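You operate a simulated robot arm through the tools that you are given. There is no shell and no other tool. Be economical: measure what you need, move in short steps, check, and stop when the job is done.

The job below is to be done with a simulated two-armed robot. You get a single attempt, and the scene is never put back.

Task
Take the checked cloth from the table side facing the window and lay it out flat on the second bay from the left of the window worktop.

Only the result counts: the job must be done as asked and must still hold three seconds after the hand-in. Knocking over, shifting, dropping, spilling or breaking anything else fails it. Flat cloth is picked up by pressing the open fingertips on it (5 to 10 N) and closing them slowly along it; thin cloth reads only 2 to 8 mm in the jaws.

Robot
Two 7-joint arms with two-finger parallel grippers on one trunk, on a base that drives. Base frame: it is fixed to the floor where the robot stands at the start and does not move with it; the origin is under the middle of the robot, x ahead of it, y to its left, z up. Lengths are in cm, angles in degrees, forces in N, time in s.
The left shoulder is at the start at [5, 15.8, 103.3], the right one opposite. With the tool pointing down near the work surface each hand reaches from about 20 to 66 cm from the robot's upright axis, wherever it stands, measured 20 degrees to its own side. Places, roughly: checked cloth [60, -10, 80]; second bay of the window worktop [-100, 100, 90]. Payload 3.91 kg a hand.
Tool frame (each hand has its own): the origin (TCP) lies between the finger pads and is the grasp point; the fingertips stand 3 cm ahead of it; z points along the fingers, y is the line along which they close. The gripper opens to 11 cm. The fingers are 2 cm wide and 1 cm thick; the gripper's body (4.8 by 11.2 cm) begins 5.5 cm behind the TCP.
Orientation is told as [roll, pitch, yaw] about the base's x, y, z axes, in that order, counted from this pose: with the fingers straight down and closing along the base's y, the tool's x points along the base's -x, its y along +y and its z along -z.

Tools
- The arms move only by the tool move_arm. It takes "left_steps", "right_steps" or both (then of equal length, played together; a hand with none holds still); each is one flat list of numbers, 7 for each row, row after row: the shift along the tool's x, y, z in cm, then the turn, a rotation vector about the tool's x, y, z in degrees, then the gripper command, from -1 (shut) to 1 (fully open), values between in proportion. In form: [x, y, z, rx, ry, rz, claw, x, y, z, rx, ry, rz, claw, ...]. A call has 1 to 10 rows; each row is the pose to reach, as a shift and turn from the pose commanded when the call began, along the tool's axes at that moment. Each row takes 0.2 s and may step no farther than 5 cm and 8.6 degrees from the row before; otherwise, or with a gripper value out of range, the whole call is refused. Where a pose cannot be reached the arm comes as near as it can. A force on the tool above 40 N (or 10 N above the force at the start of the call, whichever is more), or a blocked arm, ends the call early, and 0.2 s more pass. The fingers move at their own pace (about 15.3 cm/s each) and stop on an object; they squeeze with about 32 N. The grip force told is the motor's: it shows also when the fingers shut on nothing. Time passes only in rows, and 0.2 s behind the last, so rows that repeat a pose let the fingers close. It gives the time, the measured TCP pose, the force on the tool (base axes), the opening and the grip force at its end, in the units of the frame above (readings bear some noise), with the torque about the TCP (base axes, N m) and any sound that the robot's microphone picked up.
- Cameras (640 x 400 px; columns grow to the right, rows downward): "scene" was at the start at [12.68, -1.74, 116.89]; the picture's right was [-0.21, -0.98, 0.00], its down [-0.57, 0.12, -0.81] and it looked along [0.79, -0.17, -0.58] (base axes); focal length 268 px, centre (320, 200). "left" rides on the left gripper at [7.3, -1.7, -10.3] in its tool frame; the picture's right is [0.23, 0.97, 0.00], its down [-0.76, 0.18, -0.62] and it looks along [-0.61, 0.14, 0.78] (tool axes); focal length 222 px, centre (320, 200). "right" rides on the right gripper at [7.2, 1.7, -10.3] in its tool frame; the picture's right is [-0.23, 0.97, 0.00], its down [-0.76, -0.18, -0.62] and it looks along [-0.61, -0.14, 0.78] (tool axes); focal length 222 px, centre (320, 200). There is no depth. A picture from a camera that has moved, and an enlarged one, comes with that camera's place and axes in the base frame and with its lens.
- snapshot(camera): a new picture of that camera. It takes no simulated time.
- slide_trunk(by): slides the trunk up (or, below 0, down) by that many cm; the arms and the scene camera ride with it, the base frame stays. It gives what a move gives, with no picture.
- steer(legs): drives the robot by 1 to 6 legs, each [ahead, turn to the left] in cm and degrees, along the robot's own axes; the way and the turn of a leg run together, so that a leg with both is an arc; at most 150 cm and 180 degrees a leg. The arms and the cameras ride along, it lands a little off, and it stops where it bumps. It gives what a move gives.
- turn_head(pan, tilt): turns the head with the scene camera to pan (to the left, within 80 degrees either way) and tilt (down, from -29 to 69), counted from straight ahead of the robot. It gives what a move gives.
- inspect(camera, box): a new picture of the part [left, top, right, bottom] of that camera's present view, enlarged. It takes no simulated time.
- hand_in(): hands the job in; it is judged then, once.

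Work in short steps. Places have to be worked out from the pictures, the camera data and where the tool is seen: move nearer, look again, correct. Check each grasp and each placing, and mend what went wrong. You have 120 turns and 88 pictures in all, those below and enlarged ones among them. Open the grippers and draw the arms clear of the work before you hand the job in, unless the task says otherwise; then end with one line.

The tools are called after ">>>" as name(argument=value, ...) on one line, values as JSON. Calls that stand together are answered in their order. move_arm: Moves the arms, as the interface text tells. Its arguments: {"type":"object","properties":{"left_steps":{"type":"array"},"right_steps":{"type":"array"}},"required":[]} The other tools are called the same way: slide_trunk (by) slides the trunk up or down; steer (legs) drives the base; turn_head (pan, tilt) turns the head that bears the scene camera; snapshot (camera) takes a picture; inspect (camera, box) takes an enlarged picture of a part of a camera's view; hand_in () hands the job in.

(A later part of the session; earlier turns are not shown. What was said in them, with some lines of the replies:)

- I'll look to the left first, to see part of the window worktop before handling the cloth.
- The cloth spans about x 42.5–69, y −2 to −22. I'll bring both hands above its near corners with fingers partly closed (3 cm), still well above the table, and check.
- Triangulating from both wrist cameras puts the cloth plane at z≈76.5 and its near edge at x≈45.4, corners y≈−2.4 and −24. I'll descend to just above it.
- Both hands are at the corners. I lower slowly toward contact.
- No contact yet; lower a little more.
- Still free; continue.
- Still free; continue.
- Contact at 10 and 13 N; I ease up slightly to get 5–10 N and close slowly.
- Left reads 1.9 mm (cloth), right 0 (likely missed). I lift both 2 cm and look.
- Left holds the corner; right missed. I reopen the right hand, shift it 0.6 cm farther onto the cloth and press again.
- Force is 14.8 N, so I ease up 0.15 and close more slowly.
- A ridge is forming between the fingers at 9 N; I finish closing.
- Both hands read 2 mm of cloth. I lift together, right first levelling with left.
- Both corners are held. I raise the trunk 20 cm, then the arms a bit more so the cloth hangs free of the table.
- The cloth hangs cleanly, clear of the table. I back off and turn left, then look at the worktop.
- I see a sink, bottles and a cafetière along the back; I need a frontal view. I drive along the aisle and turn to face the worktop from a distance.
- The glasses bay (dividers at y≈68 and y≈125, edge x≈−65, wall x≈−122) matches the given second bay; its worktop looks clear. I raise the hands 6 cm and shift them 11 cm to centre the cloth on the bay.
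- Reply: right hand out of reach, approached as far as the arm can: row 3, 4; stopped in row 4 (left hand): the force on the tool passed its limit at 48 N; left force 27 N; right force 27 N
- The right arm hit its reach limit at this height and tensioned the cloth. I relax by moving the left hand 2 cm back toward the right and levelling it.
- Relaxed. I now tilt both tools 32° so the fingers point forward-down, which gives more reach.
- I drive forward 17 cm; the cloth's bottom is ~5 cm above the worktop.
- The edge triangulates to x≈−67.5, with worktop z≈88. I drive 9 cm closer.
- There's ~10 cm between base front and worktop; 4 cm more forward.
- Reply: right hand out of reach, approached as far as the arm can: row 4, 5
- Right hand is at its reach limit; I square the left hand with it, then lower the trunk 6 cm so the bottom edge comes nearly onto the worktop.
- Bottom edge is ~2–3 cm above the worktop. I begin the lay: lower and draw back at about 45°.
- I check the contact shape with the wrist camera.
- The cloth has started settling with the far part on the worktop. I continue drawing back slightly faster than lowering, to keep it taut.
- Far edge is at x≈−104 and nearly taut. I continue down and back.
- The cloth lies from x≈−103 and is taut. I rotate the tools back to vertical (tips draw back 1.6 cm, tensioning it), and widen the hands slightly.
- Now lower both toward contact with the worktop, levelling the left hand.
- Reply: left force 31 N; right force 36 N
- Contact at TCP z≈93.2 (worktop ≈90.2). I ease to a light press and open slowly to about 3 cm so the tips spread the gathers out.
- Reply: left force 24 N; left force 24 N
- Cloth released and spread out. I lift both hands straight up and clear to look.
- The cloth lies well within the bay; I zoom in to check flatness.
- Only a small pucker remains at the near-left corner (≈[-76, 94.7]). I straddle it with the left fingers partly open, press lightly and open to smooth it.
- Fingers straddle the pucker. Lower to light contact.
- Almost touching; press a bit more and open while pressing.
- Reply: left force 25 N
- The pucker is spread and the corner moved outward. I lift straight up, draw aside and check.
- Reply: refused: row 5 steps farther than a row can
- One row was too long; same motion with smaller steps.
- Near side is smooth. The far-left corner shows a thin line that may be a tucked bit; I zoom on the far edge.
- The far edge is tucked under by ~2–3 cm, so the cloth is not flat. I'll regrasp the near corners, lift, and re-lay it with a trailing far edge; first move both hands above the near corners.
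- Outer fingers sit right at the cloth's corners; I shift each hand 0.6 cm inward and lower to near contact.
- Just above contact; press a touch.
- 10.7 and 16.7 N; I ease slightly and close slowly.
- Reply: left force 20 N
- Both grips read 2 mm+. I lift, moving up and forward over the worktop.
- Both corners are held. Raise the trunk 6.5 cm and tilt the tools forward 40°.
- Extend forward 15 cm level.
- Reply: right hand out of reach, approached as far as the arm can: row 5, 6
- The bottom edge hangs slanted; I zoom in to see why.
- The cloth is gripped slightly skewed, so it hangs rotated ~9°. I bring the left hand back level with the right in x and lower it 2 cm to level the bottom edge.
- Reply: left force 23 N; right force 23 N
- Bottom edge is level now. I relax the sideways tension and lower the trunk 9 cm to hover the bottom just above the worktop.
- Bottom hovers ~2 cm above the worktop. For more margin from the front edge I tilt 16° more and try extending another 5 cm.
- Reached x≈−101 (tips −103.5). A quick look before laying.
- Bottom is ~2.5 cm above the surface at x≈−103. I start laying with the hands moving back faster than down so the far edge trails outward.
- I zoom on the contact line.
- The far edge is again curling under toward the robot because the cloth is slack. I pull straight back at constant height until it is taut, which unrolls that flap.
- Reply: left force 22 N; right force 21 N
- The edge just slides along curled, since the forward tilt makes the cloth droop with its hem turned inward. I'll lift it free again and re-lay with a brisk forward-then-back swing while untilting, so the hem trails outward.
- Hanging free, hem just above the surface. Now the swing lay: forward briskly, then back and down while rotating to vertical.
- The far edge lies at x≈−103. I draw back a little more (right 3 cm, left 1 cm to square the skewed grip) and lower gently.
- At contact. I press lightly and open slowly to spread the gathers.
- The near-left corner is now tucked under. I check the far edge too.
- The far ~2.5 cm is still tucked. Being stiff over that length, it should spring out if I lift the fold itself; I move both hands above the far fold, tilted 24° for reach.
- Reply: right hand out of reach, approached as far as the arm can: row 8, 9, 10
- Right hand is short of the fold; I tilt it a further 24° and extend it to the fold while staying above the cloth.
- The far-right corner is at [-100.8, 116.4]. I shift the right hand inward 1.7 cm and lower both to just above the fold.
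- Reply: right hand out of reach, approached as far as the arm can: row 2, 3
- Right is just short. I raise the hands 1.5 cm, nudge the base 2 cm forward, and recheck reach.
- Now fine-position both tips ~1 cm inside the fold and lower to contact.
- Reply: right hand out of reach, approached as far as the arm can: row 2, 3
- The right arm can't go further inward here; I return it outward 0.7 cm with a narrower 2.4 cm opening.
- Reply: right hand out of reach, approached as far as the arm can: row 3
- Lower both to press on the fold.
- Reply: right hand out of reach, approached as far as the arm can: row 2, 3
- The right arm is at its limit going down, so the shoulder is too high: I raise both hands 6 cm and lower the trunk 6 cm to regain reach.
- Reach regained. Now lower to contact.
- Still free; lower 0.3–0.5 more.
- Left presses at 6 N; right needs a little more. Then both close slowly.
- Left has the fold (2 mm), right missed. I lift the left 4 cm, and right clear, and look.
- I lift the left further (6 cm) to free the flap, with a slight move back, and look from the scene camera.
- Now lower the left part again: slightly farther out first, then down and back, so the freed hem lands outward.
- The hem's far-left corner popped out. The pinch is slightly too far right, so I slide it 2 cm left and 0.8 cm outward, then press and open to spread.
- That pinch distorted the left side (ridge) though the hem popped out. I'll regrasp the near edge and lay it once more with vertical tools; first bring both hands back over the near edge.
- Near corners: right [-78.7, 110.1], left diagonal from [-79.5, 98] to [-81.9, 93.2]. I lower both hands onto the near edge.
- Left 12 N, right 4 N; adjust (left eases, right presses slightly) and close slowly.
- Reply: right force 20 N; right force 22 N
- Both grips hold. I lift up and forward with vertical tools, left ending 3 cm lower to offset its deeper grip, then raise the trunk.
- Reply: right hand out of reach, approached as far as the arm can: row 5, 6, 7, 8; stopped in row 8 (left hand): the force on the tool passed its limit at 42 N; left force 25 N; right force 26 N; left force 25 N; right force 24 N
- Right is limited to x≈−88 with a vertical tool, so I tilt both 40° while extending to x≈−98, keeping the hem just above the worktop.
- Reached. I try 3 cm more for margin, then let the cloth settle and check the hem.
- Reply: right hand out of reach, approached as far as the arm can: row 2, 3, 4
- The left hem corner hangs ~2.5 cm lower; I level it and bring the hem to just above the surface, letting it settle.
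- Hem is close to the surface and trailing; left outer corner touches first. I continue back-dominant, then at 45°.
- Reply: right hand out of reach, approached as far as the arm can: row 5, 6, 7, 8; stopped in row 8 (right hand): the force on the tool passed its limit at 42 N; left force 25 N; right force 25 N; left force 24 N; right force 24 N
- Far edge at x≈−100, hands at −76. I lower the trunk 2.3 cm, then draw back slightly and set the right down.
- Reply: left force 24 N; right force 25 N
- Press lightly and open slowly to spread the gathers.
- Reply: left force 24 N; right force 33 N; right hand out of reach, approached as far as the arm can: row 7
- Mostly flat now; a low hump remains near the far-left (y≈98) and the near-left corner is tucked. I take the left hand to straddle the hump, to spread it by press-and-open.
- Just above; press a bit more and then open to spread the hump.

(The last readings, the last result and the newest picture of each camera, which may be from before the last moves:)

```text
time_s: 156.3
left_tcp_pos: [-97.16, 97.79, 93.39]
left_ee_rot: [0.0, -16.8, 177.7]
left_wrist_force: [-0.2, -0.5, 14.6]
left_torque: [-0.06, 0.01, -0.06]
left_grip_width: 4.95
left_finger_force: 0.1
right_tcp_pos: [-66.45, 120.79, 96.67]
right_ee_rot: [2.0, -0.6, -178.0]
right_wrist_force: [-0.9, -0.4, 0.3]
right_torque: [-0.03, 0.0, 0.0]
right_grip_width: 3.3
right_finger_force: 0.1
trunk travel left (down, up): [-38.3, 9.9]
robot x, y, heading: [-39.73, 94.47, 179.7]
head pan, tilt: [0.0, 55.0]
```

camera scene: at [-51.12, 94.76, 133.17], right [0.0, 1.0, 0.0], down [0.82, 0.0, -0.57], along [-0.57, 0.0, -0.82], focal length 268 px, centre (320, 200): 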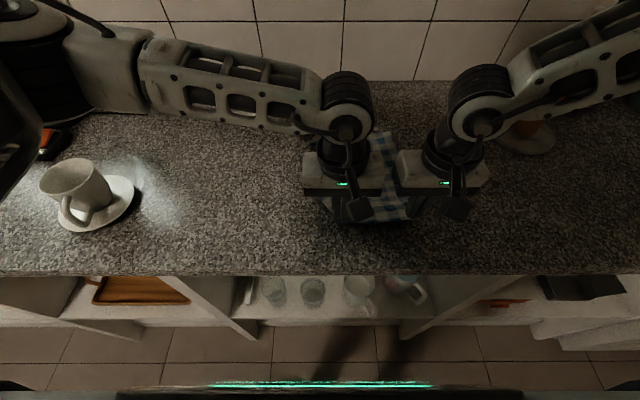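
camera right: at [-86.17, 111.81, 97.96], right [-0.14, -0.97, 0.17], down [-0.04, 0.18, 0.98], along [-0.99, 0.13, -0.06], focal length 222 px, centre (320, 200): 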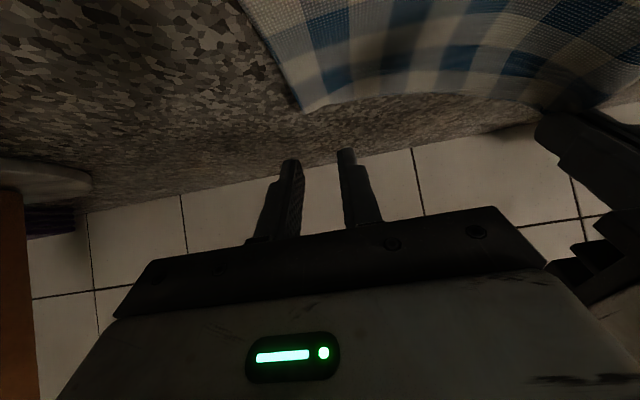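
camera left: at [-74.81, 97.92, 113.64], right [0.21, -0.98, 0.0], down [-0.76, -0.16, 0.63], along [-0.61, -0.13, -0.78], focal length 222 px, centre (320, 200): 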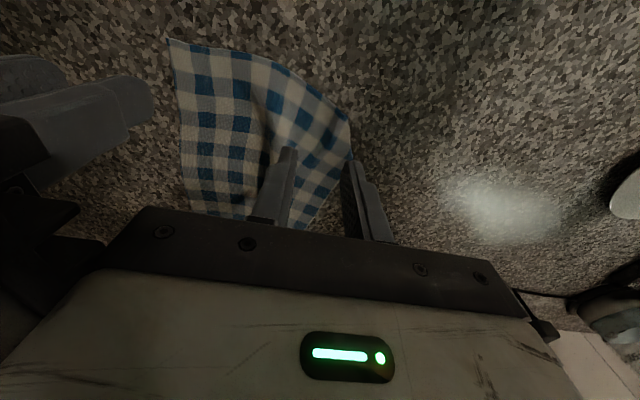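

>>> move_arm(left_steps=[0, 0, 0, 0, 0, 0, -0.05, 0, 0, 0, 0, 0, 0, 0, 0, 0, 0, 0, 0, 0, 0.05, 0, 0, 0, 0, 0, 0, 0.1, 0, 0, 0, 0, 0, 0, 0.16, 0, 0, 0, 0, 0, 0, 0.22, 0, 0, 0, 0, 0, 0, 0.28])

>>> move_arm(left_steps=[-0.2, 0, -0.6, 0, 0, 0, 0.28, -0.6, 0, -2, 0, 0, 0, 0.28, -1, 0, -5, 0, 0, 0, 0.28, -1, 0, -9, 0, 0, 0, -0.2, 3, 3, -10, 0, 0, 0, -0.45, 7, 5, -10, 0, 0, 0, -0.45, 11, 7, -10, 0, 8, 0, -0.45, 15, 7, -10, 0, 16, 0, -0.45])

```text
time_s: 157.9
left_tcp_pos: [-97.17, 97.88, 93.33]
left_ee_rot: [0.0, -16.8, 177.7]
left_wrist_force: [1.6, 0.5, 21.3]
left_torque: [0.19, -0.02, -0.03]
left_grip_width: 6.5
left_finger_force: 0.0
right_tcp_pos: [-66.41, 120.75, 96.67]
right_ee_rot: [1.9, -0.6, -178.1]
right_wrist_force: [1.2, 0.2, -0.4]
right_torque: [0.0, -0.02, 0.02]
right_grip_width: 3.3
right_finger_force: 0.0
trunk travel left (down, up): [-38.3, 9.9]
robot x, y, heading: [-40.03, 94.62, 179.8]
head pan, tilt: [0.0, 55.0]
```

```text
refused: row 5 steps farther than a row can; nothing moved
```

>>> move_arm(left_steps=[-0.2, 0, -0.6, 0, 0, 0, 0.28, -0.6, 0, -2, 0, 0, 0, 0.28, -1, 0, -5, 0, 0, 0, 0.28, -1, 0, -8, 0, 0, 0, 0.1, 2.5, 0.7, -8.5, 0, 0, 0, -0.3, 6.5, 1.4, -9, 0, 0, 0, -0.45, 10.5, 2.1, -10, 0, 8, 0, -0.45, 14.5, 2.6, -11, 0, 16, 0, -0.45])

```text
time_s: 159.7
left_tcp_pos: [-80.3, 94.55, 99.38]
left_ee_rot: [0.0, -0.5, 177.6]
left_wrist_force: [-0.7, 0.1, -0.1]
left_torque: [0.01, -0.01, -0.02]
left_grip_width: 3.05
left_finger_force: 0.0
right_tcp_pos: [-66.6, 120.62, 96.72]
right_ee_rot: [1.9, -0.6, -178.0]
right_wrist_force: [-0.6, 0.0, 0.8]
right_torque: [-0.05, 0.0, 0.0]
right_grip_width: 3.31
right_finger_force: 0.1
trunk travel left (down, up): [-38.3, 9.9]
robot x, y, heading: [-40.1, 94.42, 179.8]
head pan, tilt: [0.0, 55.0]
```

Now the near-left tucked corner: I yaw the left hand 45° so it pinches along the diagonal fold, and position it over the fold.

>>> move_arm(left_steps=[0.7, 0, 0, 0, 0, 7.5, -0.45, 1.4, -0.1, 0, 0, 0, 15, -0.45, 2.1, -0.2, 1, 0, 0, 22.5, -0.45, 2.8, -0.3, 2, 0, 0, 30, -0.45, 3.4, -0.3, 3, 0, 0, 37.5, -0.45, 3.8, -0.3, 4.5, 0, 0, 45, -0.45, 3.8, -0.3, 5.4, 0, 0, 45, -0.45])

```text
time_s: 161.3
left_tcp_pos: [-76.73, 94.59, 93.91]
left_ee_rot: [0.4, -0.4, 132.5]
left_wrist_force: [0.7, -1.0, -0.4]
left_torque: [-0.04, 0.0, 0.03]
left_grip_width: 3.04
left_finger_force: 0.1
right_tcp_pos: [-66.63, 120.71, 96.54]
right_ee_rot: [1.9, -0.6, -178.0]
right_wrist_force: [-0.6, -0.1, 0.3]
right_torque: [-0.01, -0.04, 0.0]
right_grip_width: 3.3
right_finger_force: 0.1
trunk travel left (down, up): [-38.3, 9.9]
robot x, y, heading: [-39.87, 94.37, 179.9]
head pan, tilt: [0.0, 55.0]
```

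Orientation is right. Lower to light contact and close slowly.

>>> move_arm(left_steps=[0, 0, 0.4, 0, 0, 0, -0.45, 0, 0, 0.65, 0, 0, 0, -0.45, 0, 0, 0.78, 0, 0, 0, -0.45, 0, 0, 0.78, 0, 0, 0, -0.45])

```text
time_s: 162.3
left_tcp_pos: [-76.6, 94.6, 93.24]
left_ee_rot: [0.5, -0.4, 132.6]
left_wrist_force: [0.7, -0.5, 3.4]
left_torque: [0.03, -0.04, 0.01]
left_grip_width: 2.97
left_finger_force: 0.1
right_tcp_pos: [-66.61, 120.66, 96.77]
right_ee_rot: [1.9, -0.5, -177.9]
right_wrist_force: [-0.2, 0.4, -0.1]
right_torque: [-0.02, 0.0, -0.01]
right_grip_width: 3.3
right_finger_force: 0.1
trunk travel left (down, up): [-38.3, 9.9]
robot x, y, heading: [-40.22, 94.63, 179.8]
head pan, tilt: [0.0, 55.0]
```

>>> move_arm(left_steps=[0, 0, 0.1, 0, 0, 0, -0.47, 0, 0, 0.1, 0, 0, 0, -0.52, 0, 0, 0.1, 0, 0, 0, -0.57, 0, 0, 0.1, 0, 0, 0, -0.62, 0, 0, 0.1, 0, 0, 0, -0.67, 0, 0, 0.1, 0, 0, 0, -0.72, 0, 0, 0.1, 0, 0, 0, -0.77, 0, 0, 0.1, 0, 0, 0, -0.82, 0, 0, 0.1, 0, 0, 0, -0.87, 0, 0, 0.1, 0, 0, 0, -0.92])

>>> move_arm(left_steps=[0, 0, 0, 0, 0, 0, -0.96, 0, 0, 0, 0, 0, 0, -1, 0, 0, 0, 0, 0, 0, -1])

```text
time_s: 164.5
left_tcp_pos: [-76.57, 94.57, 93.27]
left_ee_rot: [0.4, -0.5, 132.7]
left_wrist_force: [-0.1, 0.6, 18.0]
left_torque: [0.11, 0.01, -0.04]
left_grip_width: 0.49
left_finger_force: 0.3
right_tcp_pos: [-66.51, 120.65, 96.66]
right_ee_rot: [1.9, -0.6, -178.1]
right_wrist_force: [-0.7, 0.6, 0.7]
right_torque: [0.03, -0.03, 0.0]
right_grip_width: 3.31
right_finger_force: 0.1
trunk travel left (down, up): [-38.3, 9.9]
robot x, y, heading: [-40.13, 94.14, 179.9]
head pan, tilt: [0.0, 55.0]
```

```text
time_s: 165.3
left_tcp_pos: [-76.49, 94.53, 93.24]
left_ee_rot: [0.4, -0.5, 132.7]
left_wrist_force: [-0.6, 0.9, 20.4]
left_torque: [0.1, 0.01, -0.03]
left_grip_width: 0.23
left_finger_force: 31.8
right_tcp_pos: [-66.49, 120.71, 96.66]
right_ee_rot: [1.9, -0.6, -178.0]
right_wrist_force: [0.0, 0.3, 0.4]
right_torque: [0.02, 0.0, 0.0]
right_grip_width: 3.31
right_finger_force: 0.0
trunk travel left (down, up): [-38.3, 9.9]
robot x, y, heading: [-40.04, 94.58, 179.9]
head pan, tilt: [0.0, 55.0]
```

Gripped. Lift 6 cm so the tucked triangle springs out, then lower with a slight inward motion so it lands outward.

>>> move_arm(left_steps=[0, 0, -2, 0, 0, 0, -1, 0.3, 0, -4, 0, 0, 0, -1, 0.8, 0, -6, 0, 0, 0, -1, 1.6, 0, -6, 0, 0, 0, -1, 1.6, 0, -6, 0, 0, 0, -1, 1.6, 0, -4.5, 0, 0, 0, -1, 1.3, 0, -3, 0, 0, 0, -1, 0.9, 0, -1.8, 0, 0, 0, -1, 0.6, 0, -0.8, 0, 0, 0, -1, 0.5, 0, -0.3, 0, 0, 0, -1])

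>>> move_arm(left_steps=[0, 0, 0.15, 0, 0, 0, -1, 0, 0, 0.25, 0, 0, 0, -0.92, 0, 0, 0.25, 0, 0, 0, -0.84, 0, 0, 0.25, 0, 0, 0, -0.76, 0, 0, 0.25, 0, 0, 0, -0.68, 0, 0, 0.25, 0, 0, 0, -0.6, 0, 0, 0.25, 0, 0, 0, -0.52, 0, 0, 0.25, 0, 0, 0, -0.44, 0, 0, 0.25, 0, 0, 0, -0.36])

```text
time_s: 167.5
left_tcp_pos: [-76.33, 94.35, 93.46]
left_ee_rot: [0.4, -0.4, 132.7]
left_wrist_force: [0.0, -0.6, -0.1]
left_torque: [0.02, 0.01, 0.0]
left_grip_width: 0.23
left_finger_force: 31.9
right_tcp_pos: [-66.56, 120.73, 96.63]
right_ee_rot: [1.9, -0.6, -178.0]
right_wrist_force: [-0.1, -0.5, 0.0]
right_torque: [0.0, 0.0, -0.03]
right_grip_width: 3.3
right_finger_force: 0.0
trunk travel left (down, up): [-38.3, 9.9]
robot x, y, heading: [-40.3, 94.56, 180.1]
head pan, tilt: [0.0, 55.0]
```

```text
time_s: 169.5
left_tcp_pos: [-76.38, 94.23, 93.38]
left_ee_rot: [0.4, -0.5, 132.8]
left_wrist_force: [-2.1, -0.9, 14.9]
left_torque: [0.17, -0.16, 0.0]
left_grip_width: 3.35
left_finger_force: 0.0
right_tcp_pos: [-66.57, 120.74, 96.7]
right_ee_rot: [1.9, -0.6, -178.0]
right_wrist_force: [0.0, -0.2, 0.8]
right_torque: [0.03, 0.0, -0.01]
right_grip_width: 3.29
right_finger_force: 0.1
trunk travel left (down, up): [-38.3, 9.9]
robot x, y, heading: [-40.12, 94.27, 179.6]
head pan, tilt: [0.0, 55.0]
```

Released and spread. I lift straight up, draw clear and take the last picture.

>>> move_arm(left_steps=[0, 0, -0.6, 0, 0, 0, -0.36, 0, 0, -2, 0, 0, 0, -0.36, 0, 0, -5.5, 0, 0, 0, -0.36, 0, 0, -9, 0, 0, 0, -0.36, 3.5, 0, -10, 0, 0, -7.5, -0.36, 7, 0, -10, 0, 0, -15, -0.36, 10, 0, -10, 0, 0, -22.5, -0.36, 12, 0, -10, 0, 0, -30, -0.36])

>>> inspect(camera="scene", box=[270, 80, 460, 225])

```text
time_s: 171.3
left_tcp_pos: [-68.11, 85.43, 103.03]
left_ee_rot: [0.0, -0.5, 162.8]
left_wrist_force: [-0.4, 0.3, 0.5]
left_torque: [0.0, -0.01, 0.01]
left_grip_width: 3.55
left_finger_force: 0.0
right_tcp_pos: [-66.58, 120.66, 96.72]
right_ee_rot: [1.9, -0.4, -178.0]
right_wrist_force: [0.3, 0.1, 0.1]
right_torque: [-0.05, -0.01, 0.01]
right_grip_width: 3.31
right_finger_force: 0.2
trunk travel left (down, up): [-38.3, 9.9]
robot x, y, heading: [-39.9, 94.45, 179.7]
head pan, tilt: [0.0, 55.0]
```

```text
2.76 times, centred on (365, 152) of scene
camera zoom: at [-51.11, 94.74, 124.96], right [0.0, 1.0, 0.0], down [0.82, 0.0, -0.57], along [-0.57, 0.0, -0.82], focal length 741 px, centre (196, 331)
```

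zoom: 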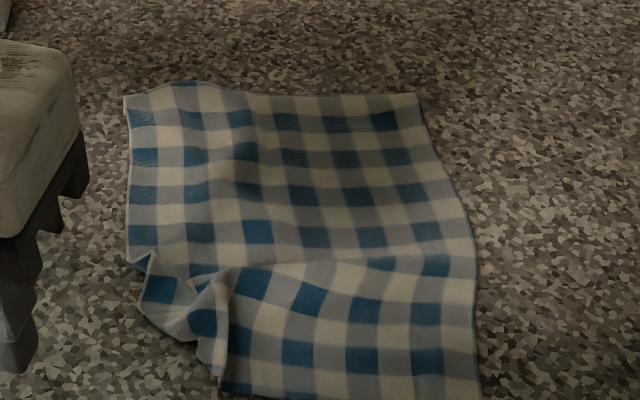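

The corner popped out but is wrinkled around [-77, 93], and the near part has slack. No pictures remain, so I smooth by press-and-drag: left fingertips (closed) on the corner patch first.

>>> move_arm(left_steps=[-3.6, -1.45, 0, 0, 0, -5, -1, -7.2, -2.9, 0, 0, 0, -10, -1, -10.86, -4.37, 0, 0, 0, -15, -1, -10.86, -4.37, 4, 0, 0, -15, -1, -10.86, -4.37, 7.5, 0, 0, -15, -1, -10.86, -4.37, 8.8, 0, 0, -15, -1])

```text
time_s: 172.7
left_tcp_pos: [-77.29, 92.92, 94.35]
left_ee_rot: [0.0, -0.7, 177.7]
left_wrist_force: [0.2, 0.5, 0.1]
left_torque: [0.02, -0.03, 0.01]
left_grip_width: 0.0
left_finger_force: 32.2
right_tcp_pos: [-66.55, 120.65, 96.66]
right_ee_rot: [1.9, -0.6, -178.0]
right_wrist_force: [-0.6, -1.0, -0.1]
right_torque: [-0.01, 0.0, 0.02]
right_grip_width: 3.31
right_finger_force: 0.0
trunk travel left (down, up): [-38.3, 9.9]
robot x, y, heading: [-40.09, 94.71, 180.0]
head pan, tilt: [0.0, 55.0]
```

Press down to ~10 N.

>>> move_arm(left_steps=[0, 0, 0.5, 0, 0, 0, -1, 0, 0, 0.9, 0, 0, 0, -1, 0, 0, 1.15, 0, 0, 0, -1, 0, 0, 1.25, 0, 0, 0, -1])

```text
time_s: 173.7
left_tcp_pos: [-77.27, 92.89, 93.25]
left_ee_rot: [0.1, -0.7, 177.6]
left_wrist_force: [0.9, -0.9, 5.9]
left_torque: [0.01, -0.05, 0.0]
left_grip_width: 0.0
left_finger_force: 31.7
right_tcp_pos: [-66.49, 120.68, 96.62]
right_ee_rot: [1.9, -0.6, -177.9]
right_wrist_force: [0.0, -0.1, -1.3]
right_torque: [0.0, -0.01, -0.01]
right_grip_width: 3.29
right_finger_force: 0.1
trunk travel left (down, up): [-38.3, 9.9]
robot x, y, heading: [-40.17, 94.56, 180.0]
head pan, tilt: [0.0, 55.0]
```

Contact 6 N. Drag toward the near-left by ~4.5 cm slowly.

>>> move_arm(left_steps=[0.4, 0.1, 0.08, 0, 0, 0, -1, 0.9, 0.2, 0.1, 0, 0, 0, -1, 1.4, 0.3, 0.1, 0, 0, 0, -1, 1.9, 0.4, 0.1, 0, 0, 0, -1, 2.4, 0.5, 0.1, 0, 0, 0, -1, 2.9, 0.6, 0.1, 0, 0, 0, -1, 3.4, 0.7, 0.1, 0, 0, 0, -1, 3.9, 0.8, 0.1, 0, 0, 0, -1, 4.4, 0.8, 0.1, 0, 0, 0, -1])

```text
time_s: 175.7
left_tcp_pos: [-72.86, 91.88, 92.98]
left_ee_rot: [-0.1, -0.8, 177.8]
left_wrist_force: [-6.2, -0.2, 30.6]
left_torque: [0.08, 0.03, 0.02]
left_grip_width: 0.02
left_finger_force: 32.4
right_tcp_pos: [-66.52, 120.67, 96.73]
right_ee_rot: [1.9, -0.5, -178.1]
right_wrist_force: [-0.3, -0.4, 0.3]
right_torque: [0.0, 0.01, -0.03]
right_grip_width: 3.29
right_finger_force: 0.1
trunk travel left (down, up): [-38.3, 9.9]
robot x, y, heading: [-39.94, 94.74, 179.8]
head pan, tilt: [0.0, 55.0]
```

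Drag done (corner patch should now be near [-73, 92]). Next, both hands press on the near part at y≈97 and y≈108.5 to pull out the cross-wise slack; I move above those points.

>>> move_arm(left_steps=[0, 0, -1, 0, 0, 0, -1, 0, 0, -3.5, 0, 0, 0, -1, -0.8, -1.8, -4, 0, 0, 0, -1, -1.6, -3.6, -4, 0, 0, 0, -1, -2.1, -5.1, -4, 0, 0, 0, -1, -2.1, -5.1, -2.5, 0, 0, 0, -1, -2.1, -5.1, -1.3, 0, 0, 0, -1], right_steps=[0, 0, -2, 0, 0, 0, -1, -2, 3, -2, 1, 0, 0, -1, -4, 6, -2, 1.9, 0, 0, -1, -6, 9, -2, 1.9, 0, 0, -1, -7.9, 11.9, -2, 1.9, 0, 0, -1, -7.9, 11.9, 0.5, 1.9, 0, 0, -1, -7.9, 11.9, 2.3, 1.9, 0, 0, -1])

```text
time_s: 177.3
left_tcp_pos: [-74.7, 97.0, 94.36]
left_ee_rot: [-0.1, -0.5, 177.6]
left_wrist_force: [0.7, -0.2, 0.1]
left_torque: [-0.02, -0.02, -0.02]
left_grip_width: 0.0
left_finger_force: 31.6
right_tcp_pos: [-74.25, 108.41, 94.6]
right_ee_rot: [0.0, -0.5, -178.0]
right_wrist_force: [-0.5, 0.4, 0.4]
right_torque: [0.0, 0.01, 0.0]
right_grip_width: 0.0
right_finger_force: 32.1
trunk travel left (down, up): [-38.3, 9.9]
robot x, y, heading: [-40.19, 94.56, 179.9]
head pan, tilt: [0.0, 55.0]
```

Press both to ~10 N.

>>> move_arm(left_steps=[0, 0, 0.6, 0, 0, 0, -1, 0, 0, 1.0, 0, 0, 0, -1, 0, 0, 1.25, 0, 0, 0, -1], right_steps=[0, 0, 0.7, 0, 0, 0, -1, 0, 0, 1.2, 0, 0, 0, -1, 0, 0, 1.5, 0, 0, 0, -1])

```text
time_s: 178.1
left_tcp_pos: [-74.7, 97.1, 93.14]
left_ee_rot: [0.1, -0.6, 177.6]
left_wrist_force: [-0.6, 0.8, 2.7]
left_torque: [-0.05, 0.02, 0.01]
left_grip_width: 0.0
left_finger_force: 32.0
right_tcp_pos: [-74.05, 108.51, 93.23]
right_ee_rot: [0.0, -0.5, -178.0]
right_wrist_force: [-0.5, 1.0, -0.3]
right_torque: [0.0, -0.02, -0.01]
right_grip_width: 0.0
right_finger_force: 31.7
trunk travel left (down, up): [-38.3, 9.9]
robot x, y, heading: [-40.08, 94.49, 179.7]
head pan, tilt: [0.0, 55.0]
```

Add a little pressure and drag 2 cm toward the front, spreading slightly outward.

>>> move_arm(left_steps=[0, 0, 0.2, 0, 0, 0, -1, 0.4, 0.1, 0.2, 0, 0, 0, -1, 0.8, 0.2, 0.2, 0, 0, 0, -1, 1.2, 0.3, 0.2, 0, 0, 0, -1, 1.6, 0.4, 0.2, 0, 0, 0, -1, 2.0, 0.6, 0.2, 0, 0, 0, -1], right_steps=[0, 0, 0.25, 0, 0, 0, -1, 0.4, -0.1, 0.27, 0, 0, 0, -1, 0.8, -0.2, 0.27, 0, 0, 0, -1, 1.2, -0.3, 0.27, 0, 0, 0, -1, 1.6, -0.4, 0.27, 0, 0, 0, -1, 2.0, -0.6, 0.27, 0, 0, 0, -1])

```text
time_s: 179.5
left_tcp_pos: [-72.74, 96.55, 93.11]
left_ee_rot: [-0.4, -0.8, 177.7]
left_wrist_force: [-5.5, 8.6, 29.3]
left_torque: [0.22, 0.01, 0.06]
left_grip_width: 0.0
left_finger_force: 32.6
right_tcp_pos: [-72.03, 109.21, 93.18]
right_ee_rot: [0.1, -0.8, -177.9]
right_wrist_force: [-1.7, -6.6, 10.2]
right_torque: [-0.17, 0.03, 0.0]
right_grip_width: 0.0
right_finger_force: 32.4
trunk travel left (down, up): [-38.3, 9.9]
robot x, y, heading: [-40.17, 94.63, 179.9]
head pan, tilt: [0.0, 55.0]
```

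The opposing side forces show the cloth moved with the fingers and is taut. I lift both hands straight up, open them and draw clear.

>>> move_arm(left_steps=[0, 0, -0.6, 0, 0, 0, -1, 0, 0, -2, 0, 0, 0, -1, 0, 0, -6, 0, 0, 0, -0.5, 0, 0, -10, 0, 0, 0, 0.2, 3, 2, -12, 0, 0, 0, 1, 6, 4, -12, 0, 0, 0, 1, 9, 6, -12, 0, 0, 0, 1], right_steps=[0, 0, -0.6, 0, 0, 0, -1, 0, 0, -2, 0, 0, 0, -1, 0, 0, -6, 0, 0, 0, -0.5, 0, 0, -10, 0, 0, 0, 0.2, 3, -2, -12, 0, 0, 0, 1, 6, -4, -12, 0, 0, 0, 1, 9, -6, -12, 0, 0, 0, 1])

>>> steer(legs=[[-12, 0]])

```text
time_s: 181.1
left_tcp_pos: [-64.03, 90.17, 104.76]
left_ee_rot: [0.0, -0.6, 177.6]
left_wrist_force: [0.5, -0.8, -0.3]
left_torque: [0.03, 0.02, -0.01]
left_grip_width: 11.01
left_finger_force: 0.1
right_tcp_pos: [-64.37, 115.35, 105.62]
right_ee_rot: [0.0, -0.5, -178.0]
right_wrist_force: [0.6, 0.4, 0.0]
right_torque: [0.02, -0.03, -0.04]
right_grip_width: 11.01
right_finger_force: 0.2
right hand out of reach, approached as far as the arm can: row 7
trunk travel left (down, up): [-38.3, 9.9]
robot x, y, heading: [-39.86, 94.46, 180.0]
head pan, tilt: [0.0, 55.0]
```

```text
time_s: 182.4
left_tcp_pos: [-51.94, 90.19, 104.75]
left_ee_rot: [0.0, -0.6, 177.7]
left_wrist_force: [0.8, 0.7, -0.2]
left_torque: [0.01, -0.01, -0.02]
left_grip_width: 10.98
left_finger_force: 0.0
right_tcp_pos: [-52.51, 115.23, 105.67]
right_ee_rot: [-0.1, -0.5, -178.0]
right_wrist_force: [0.9, 0.4, -0.2]
right_torque: [0.01, -0.01, -0.02]
right_grip_width: 10.98
right_finger_force: 0.1
trunk travel left (down, up): [-38.3, 9.9]
robot x, y, heading: [-28.0, 95.0, 179.8]
head pan, tilt: [0.0, 55.0]
```

The cloth is on the bay, the grippers are open and both arms are clear, so I hand in.

>>> hand_in()

```text
The job is handed in.
```

I moved the checked cloth to the second bay of the window worktop and handed the job in, but I can't confirm that it lies fully flat. My last picture showed the near-left corner wrinkled and a slack fold across the near part. I smoothed those afterwards by touch, with no pictures left to check the result. A small tuck under the far edge may also remain. No bumps or knocks registered, and the bay around the cloth was clear.
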